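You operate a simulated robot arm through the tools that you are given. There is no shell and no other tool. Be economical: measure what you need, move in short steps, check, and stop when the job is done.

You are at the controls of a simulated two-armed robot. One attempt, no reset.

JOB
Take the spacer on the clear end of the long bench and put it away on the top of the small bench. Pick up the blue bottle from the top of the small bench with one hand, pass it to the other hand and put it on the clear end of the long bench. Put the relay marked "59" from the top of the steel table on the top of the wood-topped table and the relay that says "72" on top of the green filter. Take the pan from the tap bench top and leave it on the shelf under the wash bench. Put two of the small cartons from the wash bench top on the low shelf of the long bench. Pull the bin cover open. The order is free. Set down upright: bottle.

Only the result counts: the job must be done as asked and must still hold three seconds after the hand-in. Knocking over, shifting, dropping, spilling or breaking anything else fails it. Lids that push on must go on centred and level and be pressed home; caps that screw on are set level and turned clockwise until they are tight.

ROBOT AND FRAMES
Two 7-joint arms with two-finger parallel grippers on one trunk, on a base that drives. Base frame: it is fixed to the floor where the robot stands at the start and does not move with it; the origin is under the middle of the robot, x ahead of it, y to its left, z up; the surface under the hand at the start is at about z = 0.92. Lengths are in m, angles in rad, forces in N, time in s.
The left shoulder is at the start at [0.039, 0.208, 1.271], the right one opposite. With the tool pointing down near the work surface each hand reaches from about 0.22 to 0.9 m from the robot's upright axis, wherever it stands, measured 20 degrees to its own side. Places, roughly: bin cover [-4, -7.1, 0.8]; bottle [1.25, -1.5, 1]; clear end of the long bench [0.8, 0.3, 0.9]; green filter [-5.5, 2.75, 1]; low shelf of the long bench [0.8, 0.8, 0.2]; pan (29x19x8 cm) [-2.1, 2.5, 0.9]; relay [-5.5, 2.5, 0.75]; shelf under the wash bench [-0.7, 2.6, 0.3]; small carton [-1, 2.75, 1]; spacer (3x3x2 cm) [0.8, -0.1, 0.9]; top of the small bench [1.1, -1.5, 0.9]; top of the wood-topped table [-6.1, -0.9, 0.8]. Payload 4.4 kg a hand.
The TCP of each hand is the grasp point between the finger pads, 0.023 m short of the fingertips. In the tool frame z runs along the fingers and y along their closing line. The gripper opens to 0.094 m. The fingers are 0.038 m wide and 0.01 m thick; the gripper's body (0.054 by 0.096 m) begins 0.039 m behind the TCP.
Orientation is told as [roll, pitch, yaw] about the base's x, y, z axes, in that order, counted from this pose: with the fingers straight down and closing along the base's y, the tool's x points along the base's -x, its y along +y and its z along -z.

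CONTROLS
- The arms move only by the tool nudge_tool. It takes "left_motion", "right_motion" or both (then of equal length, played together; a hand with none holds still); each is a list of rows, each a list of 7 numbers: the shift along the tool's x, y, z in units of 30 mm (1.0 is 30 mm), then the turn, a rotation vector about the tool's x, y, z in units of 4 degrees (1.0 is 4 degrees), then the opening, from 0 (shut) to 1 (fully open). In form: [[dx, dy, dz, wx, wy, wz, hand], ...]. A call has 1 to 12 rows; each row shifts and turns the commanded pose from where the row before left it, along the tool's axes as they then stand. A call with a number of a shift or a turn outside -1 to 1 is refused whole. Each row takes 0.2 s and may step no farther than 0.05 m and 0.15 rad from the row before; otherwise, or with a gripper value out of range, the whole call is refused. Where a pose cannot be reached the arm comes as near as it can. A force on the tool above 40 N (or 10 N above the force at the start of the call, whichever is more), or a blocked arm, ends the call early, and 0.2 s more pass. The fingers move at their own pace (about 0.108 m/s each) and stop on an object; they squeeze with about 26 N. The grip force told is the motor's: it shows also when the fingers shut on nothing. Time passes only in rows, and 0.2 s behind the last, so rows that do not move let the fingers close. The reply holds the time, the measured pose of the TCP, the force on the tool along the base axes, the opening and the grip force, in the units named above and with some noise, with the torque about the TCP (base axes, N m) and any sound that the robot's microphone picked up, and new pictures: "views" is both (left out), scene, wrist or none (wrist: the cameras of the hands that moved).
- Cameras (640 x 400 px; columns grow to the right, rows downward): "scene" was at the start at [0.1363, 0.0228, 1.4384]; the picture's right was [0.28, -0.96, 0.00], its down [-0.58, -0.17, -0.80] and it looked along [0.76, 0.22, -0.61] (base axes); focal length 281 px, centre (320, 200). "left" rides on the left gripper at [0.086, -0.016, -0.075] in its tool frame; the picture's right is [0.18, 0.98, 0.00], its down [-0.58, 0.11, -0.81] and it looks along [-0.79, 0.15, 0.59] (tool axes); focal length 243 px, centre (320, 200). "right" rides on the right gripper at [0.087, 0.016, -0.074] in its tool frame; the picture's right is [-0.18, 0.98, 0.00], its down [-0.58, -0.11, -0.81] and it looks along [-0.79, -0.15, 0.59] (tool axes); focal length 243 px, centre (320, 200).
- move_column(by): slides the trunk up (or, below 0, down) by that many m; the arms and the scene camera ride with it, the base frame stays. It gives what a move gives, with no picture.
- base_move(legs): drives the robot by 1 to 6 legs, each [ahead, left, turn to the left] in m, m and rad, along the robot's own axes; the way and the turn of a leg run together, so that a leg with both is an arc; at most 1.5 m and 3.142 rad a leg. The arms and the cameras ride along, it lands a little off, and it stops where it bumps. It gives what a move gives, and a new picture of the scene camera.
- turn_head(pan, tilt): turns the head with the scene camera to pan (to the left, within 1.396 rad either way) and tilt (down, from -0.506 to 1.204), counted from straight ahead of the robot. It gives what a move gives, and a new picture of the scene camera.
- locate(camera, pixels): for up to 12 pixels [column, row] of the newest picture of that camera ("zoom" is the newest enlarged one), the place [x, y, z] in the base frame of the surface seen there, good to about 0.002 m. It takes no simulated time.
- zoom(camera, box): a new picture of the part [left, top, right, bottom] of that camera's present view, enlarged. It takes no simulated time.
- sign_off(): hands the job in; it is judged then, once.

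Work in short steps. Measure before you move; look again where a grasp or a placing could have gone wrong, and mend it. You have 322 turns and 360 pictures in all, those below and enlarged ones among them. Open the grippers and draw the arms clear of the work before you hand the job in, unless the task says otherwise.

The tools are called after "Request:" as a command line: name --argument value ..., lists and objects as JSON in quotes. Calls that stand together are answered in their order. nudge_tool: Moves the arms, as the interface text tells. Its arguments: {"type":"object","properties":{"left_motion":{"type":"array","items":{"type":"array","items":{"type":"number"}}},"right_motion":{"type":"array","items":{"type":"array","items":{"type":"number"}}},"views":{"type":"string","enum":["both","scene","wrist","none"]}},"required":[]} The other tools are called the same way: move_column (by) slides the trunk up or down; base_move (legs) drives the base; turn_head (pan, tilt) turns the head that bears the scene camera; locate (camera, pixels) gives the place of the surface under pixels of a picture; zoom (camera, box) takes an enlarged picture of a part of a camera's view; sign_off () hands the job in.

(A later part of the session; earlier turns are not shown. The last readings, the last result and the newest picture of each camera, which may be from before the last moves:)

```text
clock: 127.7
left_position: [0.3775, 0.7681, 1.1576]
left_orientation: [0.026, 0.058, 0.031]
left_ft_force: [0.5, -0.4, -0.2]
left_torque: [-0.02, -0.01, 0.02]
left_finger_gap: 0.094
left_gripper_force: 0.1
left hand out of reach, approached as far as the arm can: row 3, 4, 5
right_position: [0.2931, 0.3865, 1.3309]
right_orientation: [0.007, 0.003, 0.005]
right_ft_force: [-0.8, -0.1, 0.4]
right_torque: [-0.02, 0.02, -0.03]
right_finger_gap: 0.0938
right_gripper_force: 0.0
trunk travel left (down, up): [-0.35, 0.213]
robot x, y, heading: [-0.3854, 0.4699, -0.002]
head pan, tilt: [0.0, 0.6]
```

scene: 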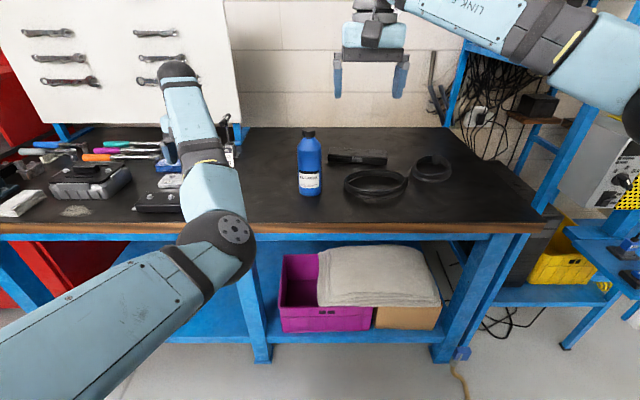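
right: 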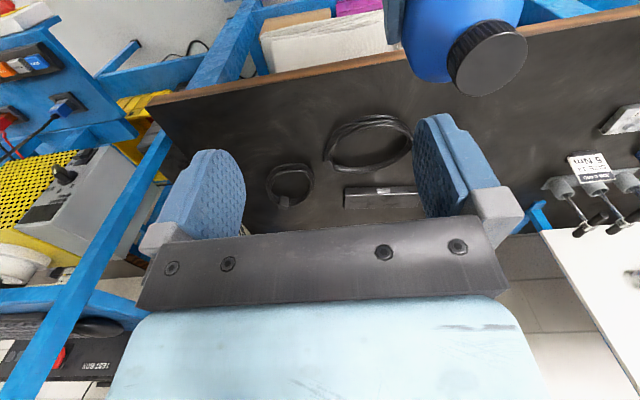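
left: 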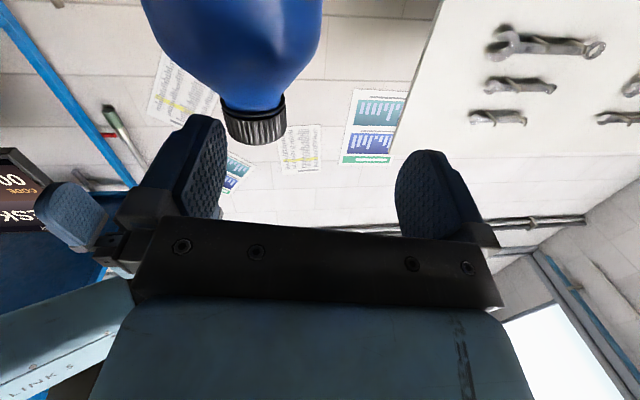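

Tool level again and reachable. I pull it back toward a travel pose.

Request:
nudge_tool --left_motion '[[0.9, 0, -0.2, 0, -0.3, 0, 1], [0.9, 0, -0.2, 0, -0.3, 0, 1], [0.9, 0, -0.2, 0, 0, 0, 1], [0.9, 0, 0, 0, 0, 0, 1], [0.9, 0, 0, 0, 0, 0, 1], [0.9, 0, 0, 0, 0, 0, 1], [0.9, 0, 0, 0, 0, 0, 1], [0.9, 0, 0, 0, 0, 0, 1], [0.9, 0, 0, 0, 0, 0, 1]]' --right_motion '[[0, -0.2, 0.3, 0, 0, 0, 1], [0.8, 0, 0.3, 0, 0, 0, 1], [0.8, 0, 0.3, 0, 0, 0, 1], [0.8, 0, 0.3, 0, 0, 0, 1], [0.8, 0, 0.3, 0, 0, 0, 1], [0.8, 0, 0.3, 0, 0, 0, 1], [0.8, 0, 0.3, 0, 0, 0, 1], [0.8, 0, 0.3, 0, 0, 0, 1], [0.8, 0, 0, 0, 0, 0, 1]]' --views "scene"

```text
clock: 129.7
left_position: [0.2786, 0.8714, 1.1322]
left_orientation: [0.027, 0.015, 0.032]
left_ft_force: [0.3, -0.6, -0.1]
left_torque: [-0.01, -0.02, -0.01]
left_finger_gap: 0.094
left_gripper_force: 0.1
left hand out of reach, approached as far as the arm can: row 1, 2, 3, 4, 5, 6, 7, 8, 9
right_position: [0.0982, 0.3803, 1.2606]
right_orientation: [0.005, 0.001, 0.006]
right_ft_force: [-0.3, 0.0, -0.4]
right_torque: [-0.02, 0.02, -0.01]
right_finger_gap: 0.094
right_gripper_force: 0.0
trunk travel left (down, up): [-0.35, 0.213]
robot x, y, heading: [-0.385, 0.4761, 0.003]
head pan, tilt: [0.0, 0.6]
```

scene: 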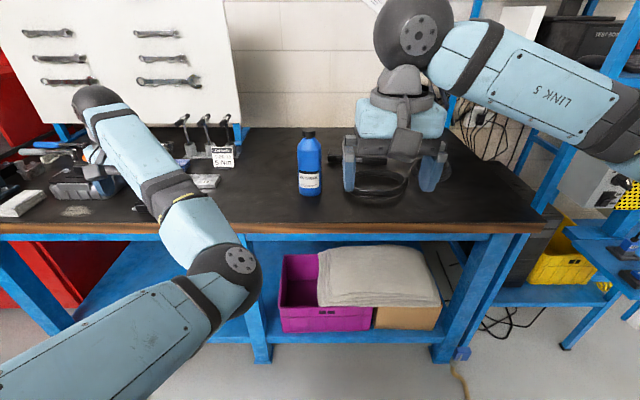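

The left elbow is folded inward. I stretch the arm out forward-left and up to straighten it, then fold back.

Request:
nudge_tool --left_motion '[[-0.5, 0.55, -0.94, 0, 0, 0, 1], [-0.5, 0.55, -0.94, 0, 0, 0, 1], [-0.5, 0.55, -0.94, 0, 0, 0, 1], [-0.5, 0.55, -0.94, 0, 0, 0, 1], [-0.5, 0.55, -0.94, 0, 0, 0, 1], [-0.5, 0.55, -0.94, 0, 0, 0, 1], [-0.5, 0.55, -0.5, 0, 0, 0, 1], [-0.5, 0.55, -0.5, 0, 0, 0, 1]]' --views "none"

Request:
turn_head --pan 0.5 --tilt 0.4

```text
clock: 131.5
left_position: [0.3975, 1.003, 1.3327]
left_orientation: [0.025, 0.018, 0.031]
left_ft_force: [0.3, -0.4, -0.4]
left_torque: [0.0, -0.05, 0.01]
left_finger_gap: 0.094
left_gripper_force: 0.1
right_position: [0.0987, 0.3811, 1.2599]
right_orientation: [0.005, 0.004, 0.005]
right_ft_force: [-0.5, 0.7, 0.3]
right_torque: [-0.04, 0.04, 0.02]
right_finger_gap: 0.0941
right_gripper_force: 0.0
trunk travel left (down, up): [-0.35, 0.213]
robot x, y, heading: [-0.386, 0.4747, -0.002]
head pan, tilt: [0.0, 0.6]
```

```text
clock: 132.4
left_position: [0.3989, 1.0008, 1.3323]
left_orientation: [0.026, 0.017, 0.03]
left_ft_force: [-0.5, 0.3, 0.5]
left_torque: [-0.02, -0.02, 0.03]
left_finger_gap: 0.0939
left_gripper_force: 0.1
right_position: [0.1005, 0.3795, 1.2605]
right_orientation: [0.006, 0.002, 0.005]
right_ft_force: [0.7, 0.3, 0.1]
right_torque: [0.04, 0.02, -0.02]
right_finger_gap: 0.0941
right_gripper_force: 0.0
trunk travel left (down, up): [-0.35, 0.213]
robot x, y, heading: [-0.3846, 0.47, 0.001]
head pan, tilt: [0.499, 0.4]
```

scene: 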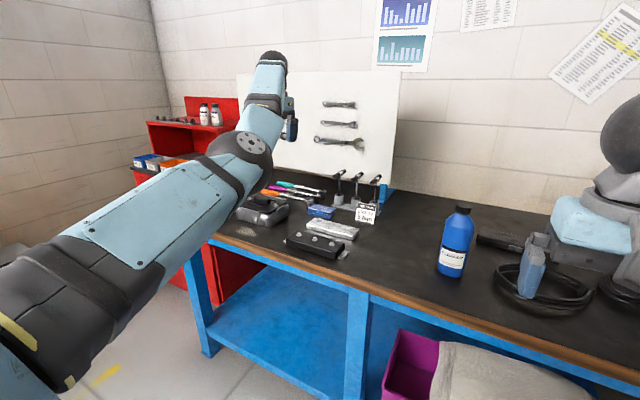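

Almost straight. I pull it straight back and watch whether the elbow folds outward.

Request:
nudge_tool --left_motion '[[0.9, 0, 0.3, 0, 0, 0, 1], [0.9, 0, 0.3, 0, 0, 0, 1], [0.9, 0, 0.3, 0, 0, 0, 1], [0.9, 0, 0.3, 0, 0, 0, 1], [0.9, 0, 0.3, 0, 0, 0, 1], [0.9, 0, 0.3, 0, 0, 0, 1], [0.9, 0, 0.3, 0, 0, 0, 1], [0.9, 0, 0.3, 0, 0, 0, 1]]' --views "scene"

```text
clock: 134.2
left_position: [0.1822, 0.9968, 1.2645]
left_orientation: [0.029, 0.016, 0.031]
left_ft_force: [-0.4, 1.3, 0.0]
left_torque: [-0.05, -0.01, -0.01]
left_finger_gap: 0.0942
left_gripper_force: 0.1
right_position: [0.0993, 0.3797, 1.2608]
right_orientation: [0.005, 0.003, 0.005]
right_ft_force: [0.5, -0.1, 0.0]
right_torque: [0.0, -0.02, -0.01]
right_finger_gap: 0.0938
right_gripper_force: 0.0
trunk travel left (down, up): [-0.35, 0.213]
robot x, y, heading: [-0.3884, 0.4741, -0.005]
head pan, tilt: [0.499, 0.4]
```

scene: 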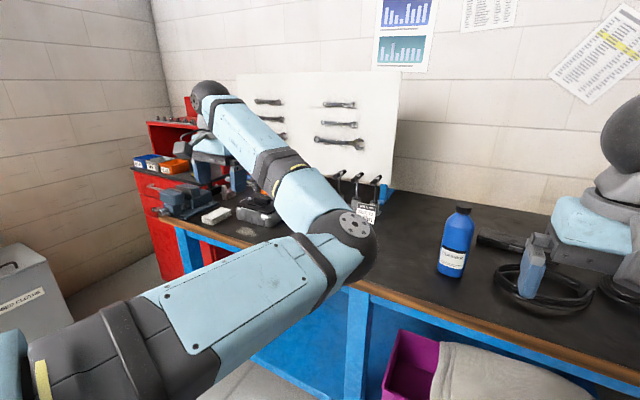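

Elbow still folds inward. I tilt the fingers forward again (elbow drops low), as in the earlier good transition.

Request:
nudge_tool --left_motion '[[0, 0, 0, 0, -1, 0, 1], [0, 0, 0, 0, -1, 0, 1], [0, 0, 0, 0, -1, 0, 1], [0, 0, 0, 0, -1, 0, 1], [0, 0, 0, 0, -1, 0, 1], [0, 0, 0, 0, -1, 0, 1], [0, 0, 0, 0, -1, 0, 1], [0, 0, 0, 0, -1, 0, 1], [0, 0, 0, 0, -1, 0, 1], [0, 0, 0, 0, -1, 0, 1], [0, 0, 0, 0, -1, 0, 1], [0, 0, 0, 0, -1, 0, 1]]' --views "scene"

```text
clock: 136.8
left_position: [0.1814, 0.9968, 1.2645]
left_orientation: [0.041, -0.822, 0.002]
left_ft_force: [-0.1, -0.3, -0.3]
left_torque: [-0.02, -0.01, 0.01]
left_finger_gap: 0.0939
left_gripper_force: 0.1
right_position: [0.0989, 0.3794, 1.2597]
right_orientation: [0.004, 0.003, 0.005]
right_ft_force: [-0.2, -0.4, 0.1]
right_torque: [-0.04, 0.0, 0.0]
right_finger_gap: 0.0939
right_gripper_force: 0.1
trunk travel left (down, up): [-0.35, 0.213]
robot x, y, heading: [-0.3911, 0.4717, -0.001]
head pan, tilt: [0.499, 0.4]
```

scene: 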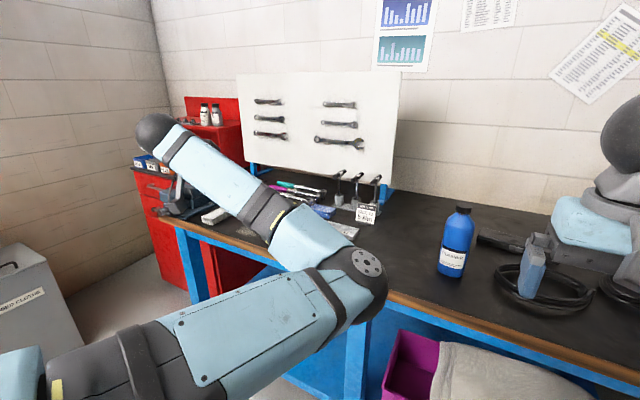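

Elbow stays inward. I'll point the arm straight ahead and use a roll of the hand to swing the elbow: first finish the pitch to horizontal.

Request:
nudge_tool --left_motion '[[0, -0.6, 0, 0, -1, 0, 1], [0, -0.6, 0, 0, -1, 0, 1], [0, -0.6, 0, 0, -1, 0, 1], [0, -0.6, 0, 0, -1, 0, 1], [0, -0.6, 0, 0, -1, 0, 1], [0, -0.6, 0, 0, -1, 0, 1], [0, -0.6, 0, 0, -1, 0, 1], [0, -0.6, 0, 0, -1, 0, 1], [0, -0.6, 0, 0, -1, 0, 1], [0, -0.6, 0, 0, -0.7, 0, 1]]' --views "none"

Request:
nudge_tool --left_motion '[[0, 0, 0.9, 0, 0, 0, 1], [0, 0, 0.9, 0, 0, 0, 1], [0, 0, 0.9, 0, 0, 0, 1], [0, 0, 0.9, 0, 0, 0, 1], [0, 0, 0.9, 0, 0, 0, 1], [0, 0, 0.9, 0, 0, 0, 1], [0, 0, 0.9, 0, 0, 0, 1], [0, 0, 0.9, 0, 0, 0, 1], [0, 0, 0.9, 0, 0, 0, 1], [0, 0, 0.9, 0, 0, 0, 1], [0, 0, 0.9, 0, 0, 0, 1], [0, 0, 0.9, 0, 0, 0, 1]]' --views "scene"

```text
clock: 139.2
left_position: [0.1825, 0.8461, 1.2861]
left_orientation: [1.267, -1.476, -1.174]
left_ft_force: [0.5, 0.9, -0.8]
left_torque: [0.02, 0.01, -0.01]
left_finger_gap: 0.094
left_gripper_force: 0.1
right_position: [0.0993, 0.3809, 1.2603]
right_orientation: [0.004, 0.004, 0.006]
right_ft_force: [-1.5, -0.3, -0.2]
right_torque: [-0.03, 0.0, 0.0]
right_finger_gap: 0.0938
right_gripper_force: 0.0
trunk travel left (down, up): [-0.35, 0.213]
robot x, y, heading: [-0.3859, 0.4707, -0.003]
head pan, tilt: [0.499, 0.4]
stopped in row 10 (left hand): the arm was blocked; the commanded pose is now the measured one
```

```text
clock: 141.8
left_position: [0.507, 0.8719, 1.272]
left_orientation: [1.215, -1.48, -1.128]
left_ft_force: [0.5, -0.5, -0.2]
left_torque: [-0.03, -0.04, -0.05]
left_finger_gap: 0.0941
left_gripper_force: 0.1
right_position: [0.0997, 0.3784, 1.26]
right_orientation: [0.004, 0.004, 0.005]
right_ft_force: [-0.7, 0.3, -0.1]
right_torque: [-0.01, -0.01, 0.0]
right_finger_gap: 0.0939
right_gripper_force: 0.0
trunk travel left (down, up): [-0.35, 0.213]
robot x, y, heading: [-0.3819, 0.473, 0.001]
head pan, tilt: [0.499, 0.4]
```

scene: 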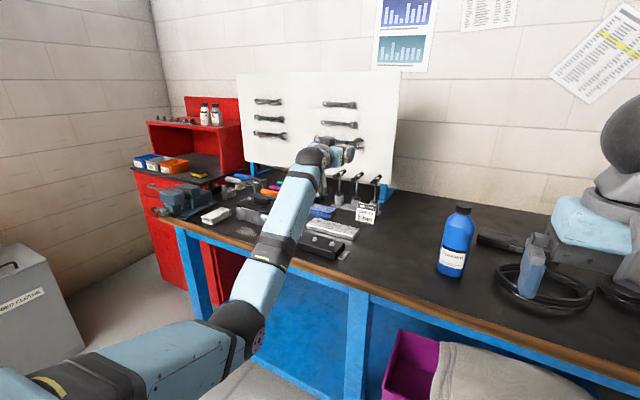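

Elbow is now low. I pull back a little and swing the hand to the right, so the elbow ends up on the left.

Request:
nudge_tool --left_motion '[[0, 0, -0.9, 0, 0, 0, 1], [0, 0, -0.9, 0, 0, 0, 1], [0, 0, -0.9, 0, 0, 0, 1], [0, -0.4, -0.9, 0, 0, 0, 1], [0, -0.9, -0.4, 0, 0, 0, 1], [0, -0.9, 0, 0, 0, 0, 1], [0, -0.9, 0, 0, 0, 0, 1], [0, -0.9, 0, 0, 0, 0, 1], [0, -0.9, 0, 0, 0, 0, 1]]' --views "scene"

```text
clock: 143.8
left_position: [0.3983, 0.7146, 1.2656]
left_orientation: [1.23, -1.479, -1.143]
left_ft_force: [-0.1, -0.7, -0.2]
left_torque: [0.0, 0.01, 0.02]
left_finger_gap: 0.094
left_gripper_force: 0.1
right_position: [0.0985, 0.3787, 1.2605]
right_orientation: [0.007, 0.005, 0.005]
right_ft_force: [-0.1, 0.2, -0.6]
right_torque: [0.03, 0.03, 0.02]
right_finger_gap: 0.0937
right_gripper_force: 0.1
trunk travel left (down, up): [-0.35, 0.213]
robot x, y, heading: [-0.3842, 0.4708, -0.005]
head pan, tilt: [0.499, 0.4]
```

scene: 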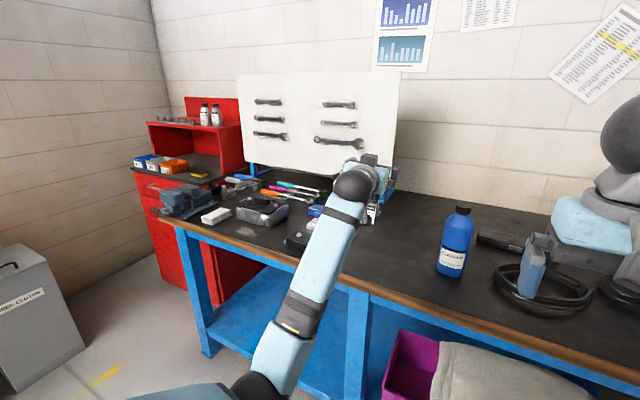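

Elbow is now low-left. I pull back further and start pitching the tool back down.

Request:
nudge_tool --left_motion '[[0, 0, -0.9, 0, 0, 0, 1], [0, 0, -0.9, 0, 0, 0, 1], [0, 0, -0.9, 0, 0, 0, 1], [0, 0, -0.9, 0, 0, 0, 1], [0, 0, -0.9, 0, 0, 0, 1], [0, 0, -0.9, 0, 0, 0, 1], [0, 0, 0, 0, 1, 0, 1], [0, 0, 0, 0, 1, 0, 1], [0, 0, 0, 0, 1, 0, 1], [0, 0, 0, 0, 1, 0, 1], [0, 0, 0, 0, 1, 0, 1], [0, 0, 0, 0, 1, 0, 1]]' --views "scene"

```text
clock: 146.4
left_position: [0.2378, 0.701, 1.2706]
left_orientation: [0.194, -1.111, -0.088]
left_ft_force: [-0.9, 0.2, -0.2]
left_torque: [0.03, 0.0, 0.02]
left_finger_gap: 0.0939
left_gripper_force: 0.0
right_position: [0.1004, 0.38, 1.2605]
right_orientation: [0.006, 0.005, 0.005]
right_ft_force: [0.6, 0.1, 0.9]
right_torque: [-0.02, -0.02, -0.02]
right_finger_gap: 0.0942
right_gripper_force: 0.0
trunk travel left (down, up): [-0.35, 0.213]
robot x, y, heading: [-0.3864, 0.4706, -0.001]
head pan, tilt: [0.499, 0.4]
```

scene: 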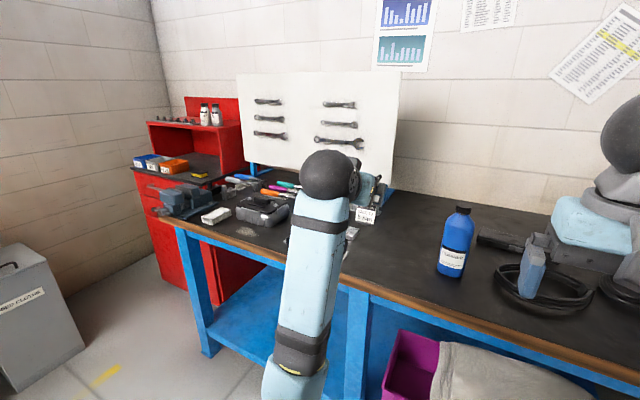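

Going well. Continue pitching down, drifting slightly right and back.

Request:
nudge_tool --left_motion '[[0, -0.3, 0, 0, 1, 0, 1], [0, -0.3, 0, 0, 1, 0, 1], [0, -0.3, 0, 0, 1, 0, 1], [0, -0.3, 0, 0, 1, 0, 1], [0, -0.3, 0, 0, 1, 0, 1], [0, -0.3, 0, 0, 1, 0, 1], [0, 0, 0, 0, 1, 0, 1], [0, 0, 0, 0, 1, 0, 1], [0, 0, 0, 0, 1, 0, 1], [0, 0, 0, 0, 1, 0, 1], [0, 0, 0, 0, 1, 0, 1], [0, 0, 0, 0, 1, 0, 1]]' --views "scene"

```text
clock: 149.1
left_position: [0.3515, 0.6724, 1.1876]
left_orientation: [0.086, -0.283, 0.061]
left_ft_force: [0.3, 0.4, -0.5]
left_torque: [0.02, 0.02, 0.03]
left_finger_gap: 0.094
left_gripper_force: 0.1
left hand out of reach, approached as far as the arm can: row 7, 8, 9, 10, 11, 12
right_position: [0.0994, 0.3799, 1.2589]
right_orientation: [0.004, 0.006, 0.005]
right_ft_force: [-0.2, -0.1, 0.0]
right_torque: [0.03, -0.02, 0.01]
right_finger_gap: 0.094
right_gripper_force: 0.1
trunk travel left (down, up): [-0.35, 0.213]
robot x, y, heading: [-0.3837, 0.4728, 0.0]
head pan, tilt: [0.499, 0.4]
```

scene: 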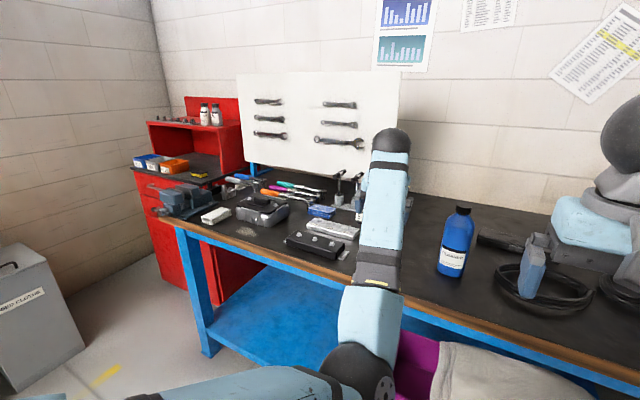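

Elbow sits low and the wrist hits its limit. I try turning the tool about the vertical (yaw negative) to bring the elbow outward.

Request:
nudge_tool --left_motion '[[0, 0, 0, 0, 0, 1, 1], [0, 0, 0, 0, 0, 1, 1], [0, 0, 0, 0, 0, 1, 1], [0, 0, 0, 0, 0, 1, 1], [0, 0, 0, 0, 0, 1, 1], [0, 0, 0, 0, 0, 1, 1], [0, 0, 0, 0, 0, 1, 1], [0, 0, 0, 0, 0, 1, 1], [0, 0, 0, 0, 0, 1, 1], [0, 0, 0, 0, 0, 1, 1], [0, 0, 0, 0, 0, 1, 1], [0, 0, 0, 0, 0, 1, 1]]' --views "scene"

```text
clock: 151.7
left_position: [0.3519, 0.6721, 1.1862]
left_orientation: [0.271, -0.124, -0.782]
left_ft_force: [-0.2, -0.2, 0.2]
left_torque: [-0.01, -0.01, -0.03]
left_finger_gap: 0.0942
left_gripper_force: 0.1
right_position: [0.0991, 0.3798, 1.2597]
right_orientation: [0.006, 0.004, 0.004]
right_ft_force: [0.2, -0.4, 0.0]
right_torque: [-0.02, -0.01, 0.03]
right_finger_gap: 0.0943
right_gripper_force: 0.1
trunk travel left (down, up): [-0.35, 0.213]
robot x, y, heading: [-0.3842, 0.4708, 0.005]
head pan, tilt: [0.499, 0.4]
```

scene: 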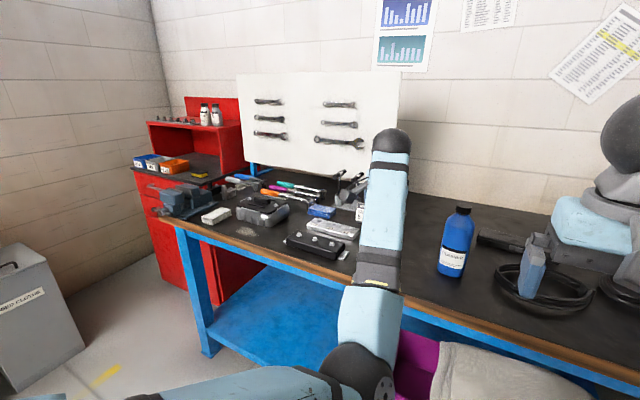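

Only the wrist turned. I'll point the hand forward from here (keeping the roll), extend straight, and then roll further so the elbow gets dragged to the left.

Request:
nudge_tool --left_motion '[[0, 0, 0, -0.7, -0.7, 0, 1], [0, 0, 0, -0.7, -0.7, 0, 1], [0, 0, 0, -0.7, -0.7, 0, 1], [0, 0, 0, -0.7, -0.7, 0, 1], [0, 0, 0, -0.7, -0.7, 0, 1], [0, 0, 0, -0.7, -0.7, 0, 1], [0, 0, 0, -0.7, -0.7, 0, 1], [0, 0, 0, -0.7, -0.7, 0, 1], [0, 0, 0, -0.7, -0.7, 0, 1], [0, 0, 0, -0.7, -0.7, 0, 1], [0, 0, 0, -0.7, -0.7, 0, 1], [0, 0, 0, -0.7, -0.7, 0, 1]]' --views "none"

Request:
nudge_tool --left_motion '[[0, 0, 0, -0.7, -0.7, 0, 1], [0, 0, 0, -0.7, -0.7, 0, 1], [0, 0, 0, -0.7, -0.7, 0, 1], [0, 0, 0, -0.7, -0.7, 0, 1], [0, 0, 0, -0.7, -0.7, 0, 1], [0, 0, 0, -0.7, -0.7, 0, 1], [0, 0, 0.9, 0, 0, 0, 1], [0, 0, 0.9, 0, 0, 0, 1], [0, 0, 0.9, 0, 0, 0, 1], [0, 0, 0.9, 0, 0, 0, 1], [0, 0, 0.9, 0, 0, 0, 1], [0, 0, 0.9, 0, 0, 0, 1]]' --views "scene"

```text
clock: 154.2
left_position: [0.351, 0.6724, 1.1866]
left_orientation: [1.005, -0.594, -1.144]
left_ft_force: [-1.4, 0.5, 0.0]
left_torque: [-0.03, 0.0, -0.01]
left_finger_gap: 0.0939
left_gripper_force: 0.0
right_position: [0.0996, 0.3807, 1.2598]
right_orientation: [0.005, 0.003, 0.005]
right_ft_force: [-0.2, -0.1, 0.4]
right_torque: [-0.01, -0.05, 0.02]
right_finger_gap: 0.094
right_gripper_force: 0.1
trunk travel left (down, up): [-0.35, 0.213]
robot x, y, heading: [-0.3863, 0.4731, -0.002]
head pan, tilt: [0.499, 0.4]
```

```text
clock: 156.8
left_position: [0.5144, 0.6783, 1.1785]
left_orientation: [1.51, -0.683, -1.489]
left_ft_force: [-0.5, 0.4, 0.6]
left_torque: [0.01, -0.03, 0.01]
left_finger_gap: 0.0941
left_gripper_force: 0.0
right_position: [0.1, 0.3802, 1.2604]
right_orientation: [0.006, 0.004, 0.006]
right_ft_force: [-0.1, 0.3, -0.8]
right_torque: [-0.02, 0.0, 0.0]
right_finger_gap: 0.094
right_gripper_force: 0.0
trunk travel left (down, up): [-0.35, 0.213]
robot x, y, heading: [-0.3845, 0.4701, -0.0]
head pan, tilt: [0.499, 0.4]
```

scene: 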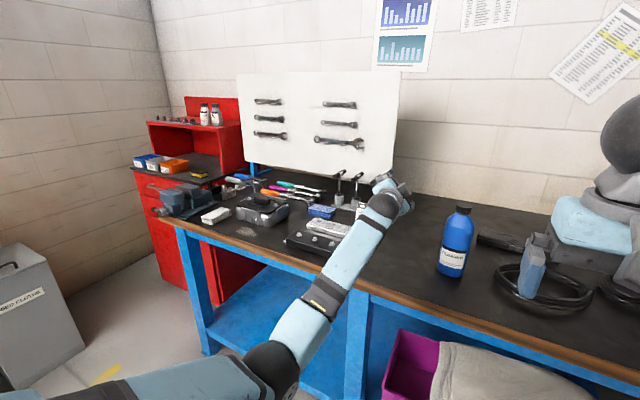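

Now roll the hand about its axis (+wz) while extended.

Request:
nudge_tool --left_motion '[[0, 0, 0, 0, 0, 1, 1], [0, 0, 0, 0, 0, 1, 1], [0, 0, 0, 0, 0, 1, 1], [0, 0, 0, 0, 0, 1, 1], [0, 0, 0, 0, 0, 1, 1], [0, 0, 0, 0, 0, 1, 1], [0, 0, 0, 0, 0, 1, 1], [0, 0, 0, 0, 0, 1, 1], [0, 0, 0, 0, 0, 1, 1], [0, 0, 0, 0, 0, 1, 1], [0, 0, 0, 0, 0, 1, 1], [0, 0, 0, 0, 0, 1, 1]]' --views "none"

Request:
nudge_tool --left_motion '[[0, 0, 0, 0, 0, 1, 1], [0, 0, 0, 0, 0, 1, 1], [0, 0, 0, 0, 0, 1, 1], [0, 0, 0, 0, 0, 1, 1], [0, 0, 0, 0, 0, 1, 1], [0, 0, 0, 0, 0, 1, 1], [0, 0, 0, 0, 0, 1, 1], [0, 0, 0, 0, 0, 1, 1], [0, 0, 0, 0, 0, 1, 1], [0, 0, 0, 0, 0, 1, 1], [0, 0, 0, 0, 0, 1, 1], [0, 0, 0, 0, 0, 1, 1]]' --views "scene"

```text
clock: 159.4
left_position: [0.514, 0.6791, 1.1798]
left_orientation: [1.522, 0.154, -1.537]
left_ft_force: [0.2, 0.6, -0.8]
left_torque: [0.0, 0.01, -0.02]
left_finger_gap: 0.0941
left_gripper_force: 0.1
right_position: [0.1, 0.3798, 1.2602]
right_orientation: [0.006, 0.005, 0.006]
right_ft_force: [-0.8, 0.0, 0.0]
right_torque: [0.02, 0.01, 0.01]
right_finger_gap: 0.0939
right_gripper_force: 0.1
trunk travel left (down, up): [-0.35, 0.213]
robot x, y, heading: [-0.3858, 0.4738, 0.002]
head pan, tilt: [0.499, 0.4]
```

```text
clock: 162.1
left_position: [0.5138, 0.6781, 1.179]
left_orientation: [1.483, 0.99, -1.604]
left_ft_force: [-0.3, 0.3, 1.2]
left_torque: [-0.01, -0.03, 0.0]
left_finger_gap: 0.0941
left_gripper_force: 0.1
right_position: [0.0995, 0.3795, 1.2596]
right_orientation: [0.005, 0.003, 0.006]
right_ft_force: [-0.1, -0.6, -0.2]
right_torque: [0.02, 0.04, 0.01]
right_finger_gap: 0.0942
right_gripper_force: 0.2
trunk travel left (down, up): [-0.35, 0.213]
robot x, y, heading: [-0.3888, 0.4732, -0.002]
head pan, tilt: [0.499, 0.4]
```

scene: 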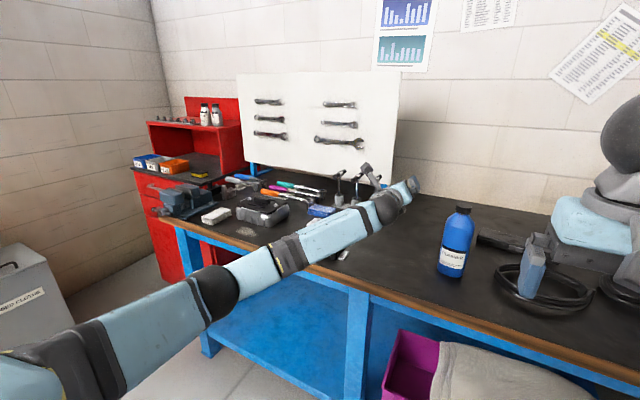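

The elbow swung out to the left. I pull the hand back and unroll it.

Request:
nudge_tool --left_motion '[[0, 0, -0.9, 0, 0, 0, 1], [0, 0, -0.9, 0, 0, 0, 1], [0, 0, -0.9, 0, 0, 0, 1], [0, 0, -0.9, 0, 0, 0, 1], [0, 0, -0.9, 0, 0, 0, 1], [0, 0, -0.9, 0, 0, 0, 1], [0, 0, -0.9, 0, 0, -1, 1], [0, 0, 0, 0, 0, -1, 1], [0, 0, 0, 0, 0, -1, 1], [0, 0, 0, 0, 0, -1, 1], [0, 0, 0, 0, 0, -1, 1], [0, 0, 0, 0, 0, -1, 1]]' --views "none"

Request:
nudge_tool --left_motion '[[0, 0, 0, 0, 0, -1, 1], [0, 0, 0, 0, 0, -1, 1], [0, 0, 0, 0, 0, -1, 1], [0, 0, 0, 0, 0, -1, 1], [0, 0, 0, 0, 0, -1, 1], [0, 0, 0, 0, 0, -1, 1], [0, 0, 0, 0, 0, -1, 1], [0, 0, 0, 0, 0, -1, 1], [0, 0, 0, 0, 0, 0, 1]]' --views "scene"

```text
clock: 164.7
left_position: [0.325, 0.6707, 1.188]
left_orientation: [1.512, 0.568, -1.562]
left_ft_force: [-1.1, -0.4, 0.3]
left_torque: [0.03, 0.0, -0.02]
left_finger_gap: 0.0941
left_gripper_force: 0.0
right_position: [0.0997, 0.3804, 1.2602]
right_orientation: [0.005, 0.004, 0.005]
right_ft_force: [-0.4, -0.3, -0.1]
right_torque: [-0.02, 0.0, -0.01]
right_finger_gap: 0.094
right_gripper_force: 0.1
trunk travel left (down, up): [-0.35, 0.213]
robot x, y, heading: [-0.3862, 0.4747, 0.0]
head pan, tilt: [0.499, 0.4]
```

```text
clock: 166.7
left_position: [0.3237, 0.6714, 1.1871]
left_orientation: [1.522, 0.013, -1.53]
left_ft_force: [0.6, -0.8, -0.1]
left_torque: [-0.02, 0.02, 0.0]
left_finger_gap: 0.0937
left_gripper_force: 0.2
right_position: [0.0988, 0.3794, 1.26]
right_orientation: [0.004, 0.003, 0.005]
right_ft_force: [0.0, 0.0, -0.3]
right_torque: [-0.01, 0.01, 0.01]
right_finger_gap: 0.094
right_gripper_force: 0.1
trunk travel left (down, up): [-0.35, 0.213]
robot x, y, heading: [-0.387, 0.4732, -0.004]
head pan, tilt: [0.499, 0.4]
```

scene: 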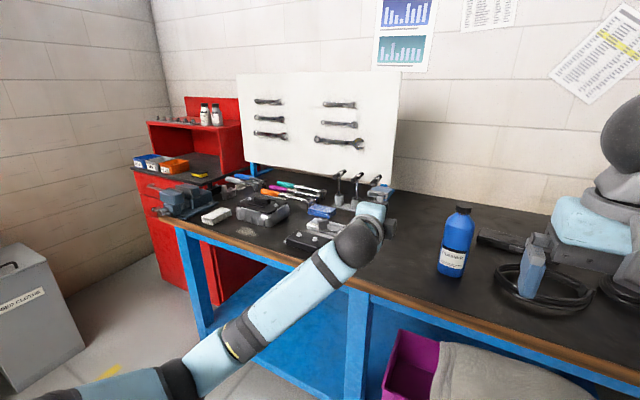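

Now rotate about tool x to point the fingers down again.

Request:
nudge_tool --left_motion '[[0, 0, 0, 1, 0, 0, 1], [0, 0, 0, 1, 0, 0, 1], [0, 0, 0, 1, 0, 0, 1], [0, 0, 0, 1, 0, 0, 1], [0, 0, 0, 1, 0, 0, 1], [0, 0, 0, 1, 0, 0, 1], [0, 0, 0, 1, 0, 0, 1], [0, 0, 0, 1, 0, 0, 1], [0, 0, 0, 1, 0, 0, 1], [0, 0, 0, 1, 0, 0, 1], [0, 0, 0, 1, 0, 0, 1], [0, 0, 0, 1, 0, 0, 1]]' --views "none"

Request:
nudge_tool --left_motion '[[0, 0, 0, 1, 0, 0, 1], [0, 0, 0, 1, 0, 0, 1], [0, 0, 0, 1, 0, 0, 1], [0, 0, 0, 1, 0, 0, 1], [0, 0, 0, 1, 0, 0, 1], [0, 0, 0, 1, 0, 0, 1], [0, 0, 0, 1, 0, 0, 1], [0, 0, 0, 1, 0, 0, 1], [0, 0, 0, 1, 0, 0, 1], [0, 0, 0, 1, 0, 0, 1]]' --views "scene"

```text
clock: 169.2
left_position: [0.3245, 0.6709, 1.1883]
left_orientation: [0.683, 0.01, -1.533]
left_ft_force: [0.4, -0.3, 0.5]
left_torque: [0.01, -0.01, 0.01]
left_finger_gap: 0.0938
left_gripper_force: 0.0
right_position: [0.0987, 0.3798, 1.2602]
right_orientation: [0.006, 0.003, 0.006]
right_ft_force: [0.1, -0.2, 0.9]
right_torque: [0.0, 0.0, -0.03]
right_finger_gap: 0.0939
right_gripper_force: 0.0
trunk travel left (down, up): [-0.35, 0.213]
robot x, y, heading: [-0.3842, 0.4724, 0.001]
head pan, tilt: [0.499, 0.4]
```

```text
clock: 171.4
left_position: [0.3246, 0.6705, 1.1877]
left_orientation: [-0.016, 0.012, -1.53]
left_ft_force: [0.3, 0.2, -0.5]
left_torque: [-0.03, 0.01, 0.0]
left_finger_gap: 0.094
left_gripper_force: 0.0
right_position: [0.0989, 0.3803, 1.2602]
right_orientation: [0.005, 0.003, 0.005]
right_ft_force: [0.2, 0.5, -0.7]
right_torque: [0.0, -0.01, 0.02]
right_finger_gap: 0.0941
right_gripper_force: 0.1
trunk travel left (down, up): [-0.35, 0.213]
robot x, y, heading: [-0.385, 0.4699, -0.001]
head pan, tilt: [0.499, 0.4]
```

scene: 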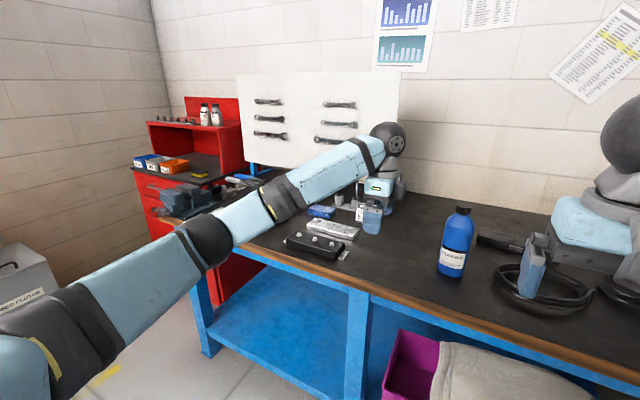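

The left arm is back in its normal elbow-out posture. I unyaw it and pull it back to a travel pose.

Request:
nudge_tool --left_motion '[[0, -0.9, 0, 0, 0, 0, 1], [0, -0.9, 0, 0, 0, 0, 1], [0, -0.9, 0, 0, 0, 0, 1], [0, -0.9, 0, 0, 0, 0, 1], [0, -0.9, 0, 0, 0, -1, 1], [0, -0.9, 0, 0, 0, -1, 1], [0, -0.9, 0, 0, 0, -1, 1], [0, 0, 0, 0, 0, -1, 1], [0, 0, 0, 0, 0, -1, 1], [0, 0, 0, 0, 0, -1, 1], [0, 0, 0, 0, 0, -1, 1], [0, 0, 0, 0, 0, -1, 1]]' --views "none"

Request:
nudge_tool --left_motion '[[0, 0, 0, 0, 0, -1, 1], [0, 0, 0, 0, 0, -1, 1], [0, 0, 0, 0, 0, -1, 1], [0, 0, 0, 0, 0, -1, 1], [0, 0, 0, 0, 0, -1, 1], [0, 0, 0, 0, 0, -1, 1], [0, 0, 0, 0, 0, -1, 1], [0, 0, 0, 0, 0, -1, 1], [0, 0, 0, 0, 0, -1, 1], [0, 0, 0, 0, 0, -1, 1], [0, 0, 0, 0, 0, -1, 1], [0, 0, 0, 0, 0, -1, 1]]' --views "none"

```text
clock: 174.1
left_position: [0.1363, 0.6583, 1.1905]
left_orientation: [-0.005, 0.017, -0.972]
left_ft_force: [0.6, 0.4, 0.2]
left_torque: [-0.03, -0.06, 0.01]
left_finger_gap: 0.094
left_gripper_force: 0.1
right_position: [0.0984, 0.3806, 1.2601]
right_orientation: [0.006, 0.003, 0.006]
right_ft_force: [0.1, 0.3, 0.9]
right_torque: [0.0, 0.03, 0.02]
right_finger_gap: 0.0943
right_gripper_force: 0.0
trunk travel left (down, up): [-0.35, 0.213]
robot x, y, heading: [-0.3863, 0.4722, -0.002]
head pan, tilt: [0.499, 0.4]
```

```text
clock: 176.7
left_position: [0.1372, 0.6569, 1.1917]
left_orientation: [0.011, 0.017, -0.132]
left_ft_force: [0.7, 0.7, 0.3]
left_torque: [0.01, 0.01, 0.01]
left_finger_gap: 0.0938
left_gripper_force: 0.1
right_position: [0.0987, 0.3807, 1.2604]
right_orientation: [0.005, 0.003, 0.005]
right_ft_force: [-0.1, -0.8, 0.0]
right_torque: [-0.03, -0.02, -0.02]
right_finger_gap: 0.0941
right_gripper_force: 0.1
trunk travel left (down, up): [-0.35, 0.213]
robot x, y, heading: [-0.3883, 0.4707, -0.001]
head pan, tilt: [0.499, 0.4]
```

Next: the wash bench area (+y wall). I tuck both hands, drive left and turn to face +y.

Request:
nudge_tool --left_motion '[[0.8, 0, 0, 0, 0, -0.6, 1], [0.8, 0, 0, 0, 0, -0.6, 1], [0.8, 0, 0, 0, 0, -0.7, 1], [0.8, 0, 0, 0, 0, 0, 1], [0.8, 0, 0, 0, 0, 0, 1]]' --right_motion '[[0.8, -0.4, 0, 0, 0, 0, 1], [0.8, -0.4, 0, 0, 0, 0, 1], [0.8, -0.4, 0, 0, 0, 0, 1], [0.8, -0.4, 0, 0, 0, 0, 1], [0, 0, 0, 0, 0, 0, 1]]' --views "none"

Request:
base_move --legs '[[0, 0.7, 0], [0, 0, 1.571]]'

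Request:
turn_head --pan 0.0 --tilt 0.45

```text
clock: 177.8
left_position: [0.0162, 0.6649, 1.1928]
left_orientation: [0.012, 0.014, -0.001]
left_ft_force: [0.4, -0.8, -0.4]
left_torque: [-0.01, 0.05, 0.02]
left_finger_gap: 0.0942
left_gripper_force: 0.0
right_position: [0.0042, 0.3305, 1.2594]
right_orientation: [0.006, 0.003, 0.006]
right_ft_force: [-0.1, 0.8, 0.3]
right_torque: [0.0, 0.0, -0.03]
right_finger_gap: 0.0942
right_gripper_force: 0.1
trunk travel left (down, up): [-0.35, 0.213]
robot x, y, heading: [-0.3855, 0.4712, 0.0]
head pan, tilt: [0.499, 0.4]
```

```text
clock: 188.3
left_position: [-0.5779, 1.5781, 1.1931]
left_orientation: [0.011, 0.015, 1.569]
left_ft_force: [-0.1, -0.4, -0.5]
left_torque: [0.0, -0.01, -0.02]
left_finger_gap: 0.0941
left_gripper_force: 0.1
right_position: [-0.2432, 1.565, 1.2588]
right_orientation: [0.006, 0.003, 1.578]
right_ft_force: [-0.2, 0.3, -0.3]
right_torque: [0.0, -0.05, -0.01]
right_finger_gap: 0.0941
right_gripper_force: 0.1
trunk travel left (down, up): [-0.35, 0.213]
robot x, y, heading: [-0.3842, 1.1794, 1.565]
head pan, tilt: [0.499, 0.4]
```

scene: 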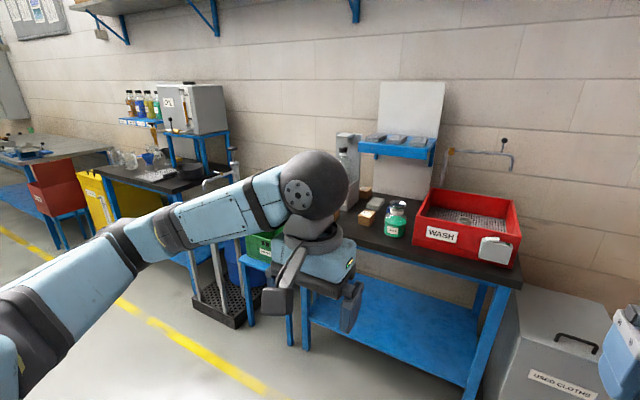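

```text
clock: 189.2
left_position: [-0.5776, 1.5776, 1.1932]
left_orientation: [0.011, 0.014, 1.568]
left_ft_force: [-0.8, 0.4, -0.1]
left_torque: [0.0, 0.01, 0.01]
left_finger_gap: 0.0941
left_gripper_force: 0.0
right_position: [-0.2427, 1.5646, 1.2598]
right_orientation: [0.005, 0.004, 1.577]
right_ft_force: [0.5, -0.3, 0.3]
right_torque: [0.04, -0.01, 0.0]
right_finger_gap: 0.094
right_gripper_force: 0.1
trunk travel left (down, up): [-0.35, 0.213]
robot x, y, heading: [-0.3841, 1.1733, 1.569]
head pan, tilt: [0.0, 0.45]
```

scene: 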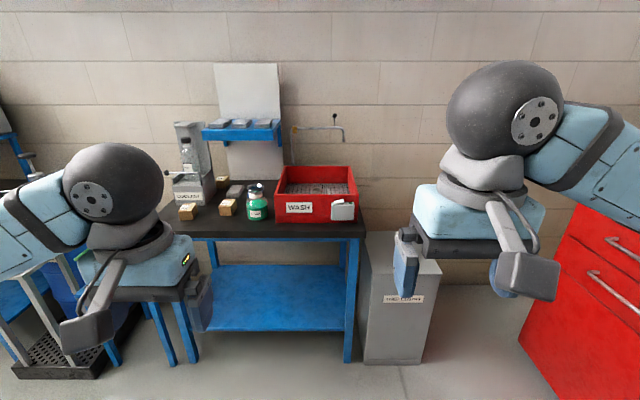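

The wash bench is ahead with small cartons at about (187,212),(228,207). I zoom in.

Request:
zoom --camera "scene" --box '[150, 110, 374, 250]'

Request:
locate --camera "scene" --pixels '[[187, 212], [228, 207], [235, 190], [215, 183], [256, 200], [265, 235], [250, 325], [270, 300], [340, 330], [220, 300], [343, 238], [300, 272]]'

```text
2.86 times, centred on (262, 180) of scene
```

zoom: 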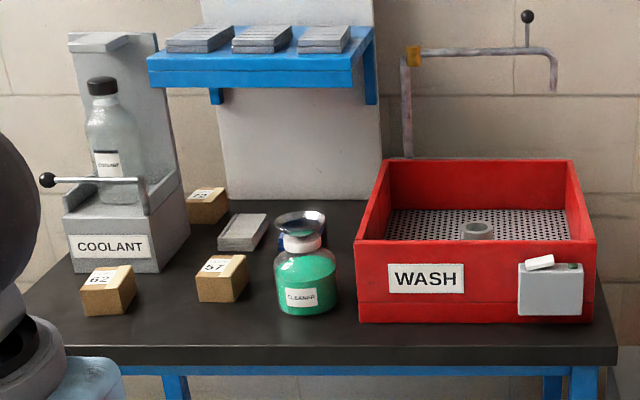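

```text
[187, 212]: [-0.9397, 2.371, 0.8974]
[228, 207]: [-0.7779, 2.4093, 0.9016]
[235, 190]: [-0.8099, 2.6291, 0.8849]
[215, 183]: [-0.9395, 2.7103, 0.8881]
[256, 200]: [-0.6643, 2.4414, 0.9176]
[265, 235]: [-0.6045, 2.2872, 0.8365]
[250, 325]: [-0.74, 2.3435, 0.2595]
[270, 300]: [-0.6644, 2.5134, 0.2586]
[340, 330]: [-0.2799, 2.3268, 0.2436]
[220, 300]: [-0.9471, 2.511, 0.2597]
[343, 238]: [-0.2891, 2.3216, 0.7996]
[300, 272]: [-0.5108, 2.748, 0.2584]
```

Measure the two front cartons' corners.

Request:
locate --camera "zoom" --pixels '[[83, 285], [126, 288], [95, 267], [132, 268], [105, 310], [197, 272], [235, 276], [205, 256], [246, 258], [215, 297], [150, 320], [60, 347]]'

```text
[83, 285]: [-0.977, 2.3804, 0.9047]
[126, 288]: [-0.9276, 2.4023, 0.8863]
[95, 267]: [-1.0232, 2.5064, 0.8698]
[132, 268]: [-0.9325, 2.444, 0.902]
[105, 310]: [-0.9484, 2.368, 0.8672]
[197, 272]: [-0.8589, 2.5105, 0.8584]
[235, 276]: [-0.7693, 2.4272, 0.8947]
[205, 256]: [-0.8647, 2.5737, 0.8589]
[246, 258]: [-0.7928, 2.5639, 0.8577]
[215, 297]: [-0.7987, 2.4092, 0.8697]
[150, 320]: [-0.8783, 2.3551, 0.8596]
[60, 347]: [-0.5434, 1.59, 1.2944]
```

I approach the wash bench: left 0.34 m, ahead 0.6 m.

Request:
base_move --legs '[[0, 0.34, 0], [0.6, 0, 0]]'

Request:
turn_head --pan 0.1 --tilt 0.75

```text
clock: 195.8
left_position: [-0.9202, 2.1766, 1.1928]
left_orientation: [0.012, 0.014, 1.576]
left_ft_force: [0.1, -0.4, -0.1]
left_torque: [0.03, 0.02, -0.01]
left_finger_gap: 0.0941
left_gripper_force: 0.0
right_position: [-0.5869, 2.1648, 1.2591]
right_orientation: [0.006, 0.003, 1.585]
right_ft_force: [-0.2, 0.3, 0.3]
right_torque: [0.01, -0.02, 0.0]
right_finger_gap: 0.0942
right_gripper_force: 0.0
trunk travel left (down, up): [-0.35, 0.213]
robot x, y, heading: [-0.7263, 1.7737, 1.574]
head pan, tilt: [0.0, 0.45]
```

scene: 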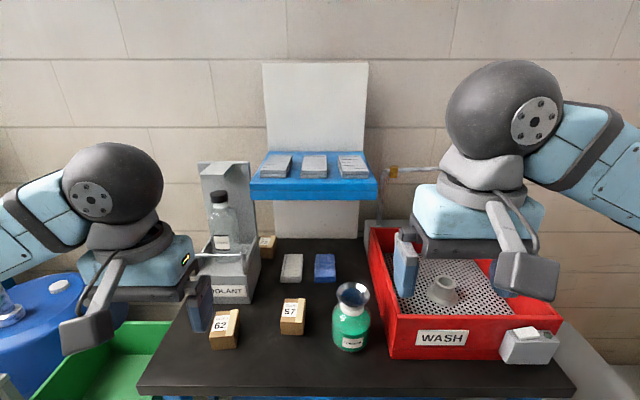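

```text
clock: 196.6
left_position: [-0.9201, 2.1768, 1.1928]
left_orientation: [0.013, 0.014, 1.574]
left_ft_force: [0.2, 0.3, -0.6]
left_torque: [0.02, 0.02, -0.02]
left_finger_gap: 0.0939
left_gripper_force: 0.1
right_position: [-0.5859, 2.1649, 1.2596]
right_orientation: [0.005, 0.003, 1.583]
right_ft_force: [0.7, -0.6, -0.7]
right_torque: [-0.01, 0.02, 0.0]
right_finger_gap: 0.094
right_gripper_force: 0.0
trunk travel left (down, up): [-0.35, 0.213]
robot x, y, heading: [-0.7224, 1.7758, 1.578]
head pan, tilt: [0.099, 0.75]
```

scene: 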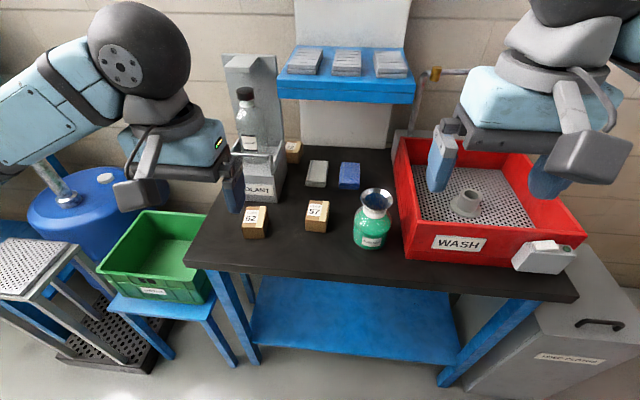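

Request:
zoom --camera "scene" --box '[220, 160, 380, 260]'

```text
4.00 times, centred on (300, 210) of scene
```

zoom: 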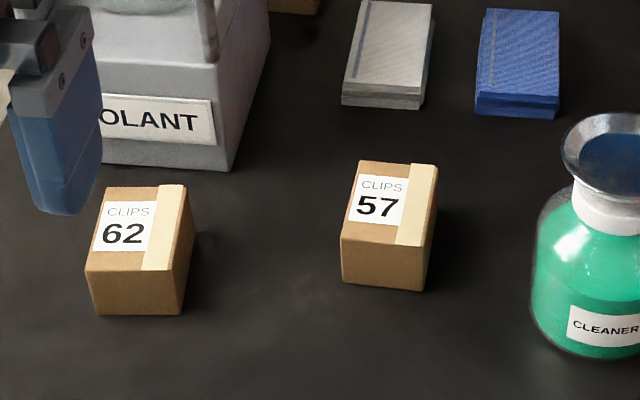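

The two cartons are clear; I measure the top corners (62: 87/268, 175/270, 107/187, 187/186; 57: 342/237, 428/247, 362/161, 437/164).

Request:
locate --camera "zoom" --pixels '[[90, 265], [172, 267], [109, 190], [184, 189], [345, 235], [423, 243], [364, 164], [433, 167], [235, 160], [100, 155], [540, 220], [140, 310]]'

```text
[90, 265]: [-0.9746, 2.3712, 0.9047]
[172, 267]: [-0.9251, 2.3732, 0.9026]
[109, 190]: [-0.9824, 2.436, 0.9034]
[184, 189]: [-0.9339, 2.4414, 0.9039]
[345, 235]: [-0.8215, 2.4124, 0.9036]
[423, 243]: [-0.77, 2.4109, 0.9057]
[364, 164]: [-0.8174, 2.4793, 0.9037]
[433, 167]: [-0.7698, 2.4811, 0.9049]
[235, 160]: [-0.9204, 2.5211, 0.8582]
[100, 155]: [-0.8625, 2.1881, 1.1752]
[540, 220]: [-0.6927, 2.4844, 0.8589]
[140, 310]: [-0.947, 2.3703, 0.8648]
```

Cartons measured: 62 at (-0.954,2.406), 57 at (-0.795,2.446). I check the coolant dispenser's lever, which is close to the left hand's path.

Request:
zoom --camera "scene" --box '[200, 50, 300, 210]'

Request:
locate --camera "scene" --pixels '[[262, 154], [240, 153], [233, 153], [228, 153], [250, 60], [270, 152]]'

```text
2.50 times, centred on (250, 130) of scene
```

zoom: 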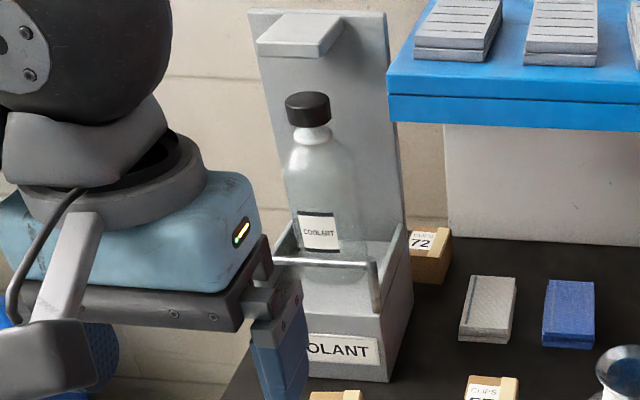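

```text
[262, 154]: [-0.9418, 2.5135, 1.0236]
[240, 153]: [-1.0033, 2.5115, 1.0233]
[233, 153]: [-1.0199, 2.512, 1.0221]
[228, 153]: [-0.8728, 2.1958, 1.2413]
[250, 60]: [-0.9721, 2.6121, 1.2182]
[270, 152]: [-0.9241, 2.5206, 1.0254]
```

Lever at y=2.51 — clear enough. I move the left hand above carton 62.

Request:
nudge_tool --left_motion '[[-0.85, 0.13, 0.4, 0, 0, 0, 0.9], [-0.85, 0.13, 0.4, 0, 0, 0, 0.9], [-0.85, 0.13, 0.4, 0, 0, 0, 0.9], [-0.85, 0.13, 0.4, 0, 0, 0, 0.9], [-0.85, 0.13, 0.4, 0, 0, 0, 0.9], [-0.85, 0.13, 0.4, 0, 0, 0, 0.9], [-0.85, 0.13, 0.4, 0, 0, 0, 0.9], [-0.85, 0.13, 0.4, 0, 0, 0, 0.9], [-0.85, 0.13, 0.4, 0, 0, 0, 0.9], [0, 0, 0.4, 0, 0, -0.85, 0.9], [0, 0, 0.4, 0, 0, -0.85, 0.9]]' --views "both"

```text
clock: 198.9
left_position: [-0.9596, 2.4056, 1.057]
left_orientation: [0.013, 0.013, 1.694]
left_ft_force: [0.0, -0.7, 1.0]
left_torque: [-0.01, -0.03, 0.0]
left_finger_gap: 0.0846
left_gripper_force: 0.0
right_position: [-0.5864, 2.1665, 1.2592]
right_orientation: [0.004, 0.005, 1.584]
right_ft_force: [0.3, -0.6, 0.4]
right_torque: [-0.01, 0.03, 0.0]
right_finger_gap: 0.0937
right_gripper_force: 0.0
trunk travel left (down, up): [-0.35, 0.213]
robot x, y, heading: [-0.7266, 1.7742, 1.576]
head pan, tilt: [0.099, 0.75]
```

scene: 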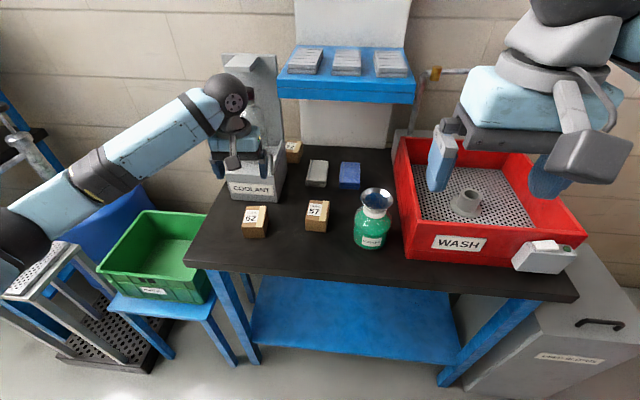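
left: 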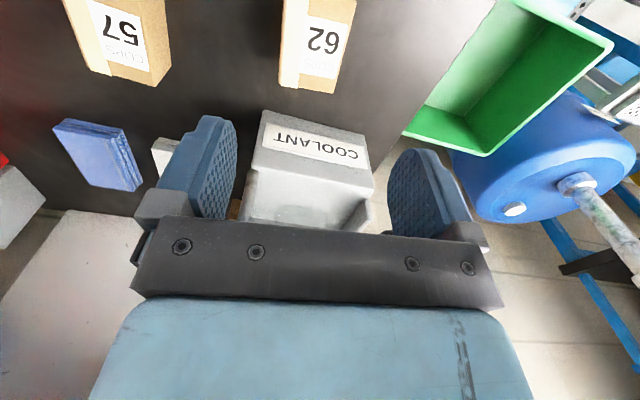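

Request:
locate --camera "left" --pixels '[[285, 65], [336, 70], [320, 40], [340, 30], [300, 10], [255, 135], [300, 175]]'

```text
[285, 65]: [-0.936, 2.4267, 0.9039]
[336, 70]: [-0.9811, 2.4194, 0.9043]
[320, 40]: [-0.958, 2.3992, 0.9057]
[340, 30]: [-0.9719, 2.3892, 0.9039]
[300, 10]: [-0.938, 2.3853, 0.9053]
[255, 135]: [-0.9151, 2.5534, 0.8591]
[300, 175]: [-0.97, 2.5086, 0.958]
```

Aligned. Descend to 0.888 and grip.

Request:
nudge_tool --left_motion '[[0, -0.08, 1, 0, 0, 0, 0.9], [0, 0, 1, 0, 0, 0, 0.9], [0, 0, 1, 0, 0, 0, 0.9], [0, 0, 1, 0, 0, 0, 0.9], [0, 0, 1, 0, 0, 0, 0.9], [0, 0, 0.6, 0, 0, 0, 0.9], [0, 0, 0, 0, 0, 0, 0], [0, 0, 0, 0, 0, 0, 0], [0, 0, 0, 0, 0, 0, 0], [0, 0, -0.6, 0, 0, 0, 0], [0, 0, -0.8, 0, 0, 0, 0]]' --views "wrist"

```text
clock: 201.3
left_position: [-0.9574, 2.4024, 0.9323]
left_orientation: [0.014, 0.013, 1.693]
left_ft_force: [-0.6, -0.9, -0.8]
left_torque: [-0.05, 0.0, 0.0]
left_finger_gap: 0.0547
left_gripper_force: 26.0
right_position: [-0.5851, 2.1656, 1.2592]
right_orientation: [0.005, 0.002, 1.581]
right_ft_force: [-0.5, -1.3, 0.1]
right_torque: [0.0, 0.03, 0.02]
right_finger_gap: 0.0939
right_gripper_force: 0.1
trunk travel left (down, up): [-0.35, 0.213]
robot x, y, heading: [-0.7278, 1.7721, 1.575]
head pan, tilt: [0.099, 0.75]
```

left: 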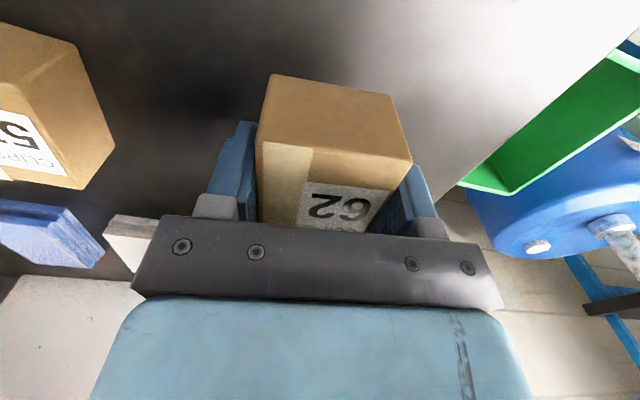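

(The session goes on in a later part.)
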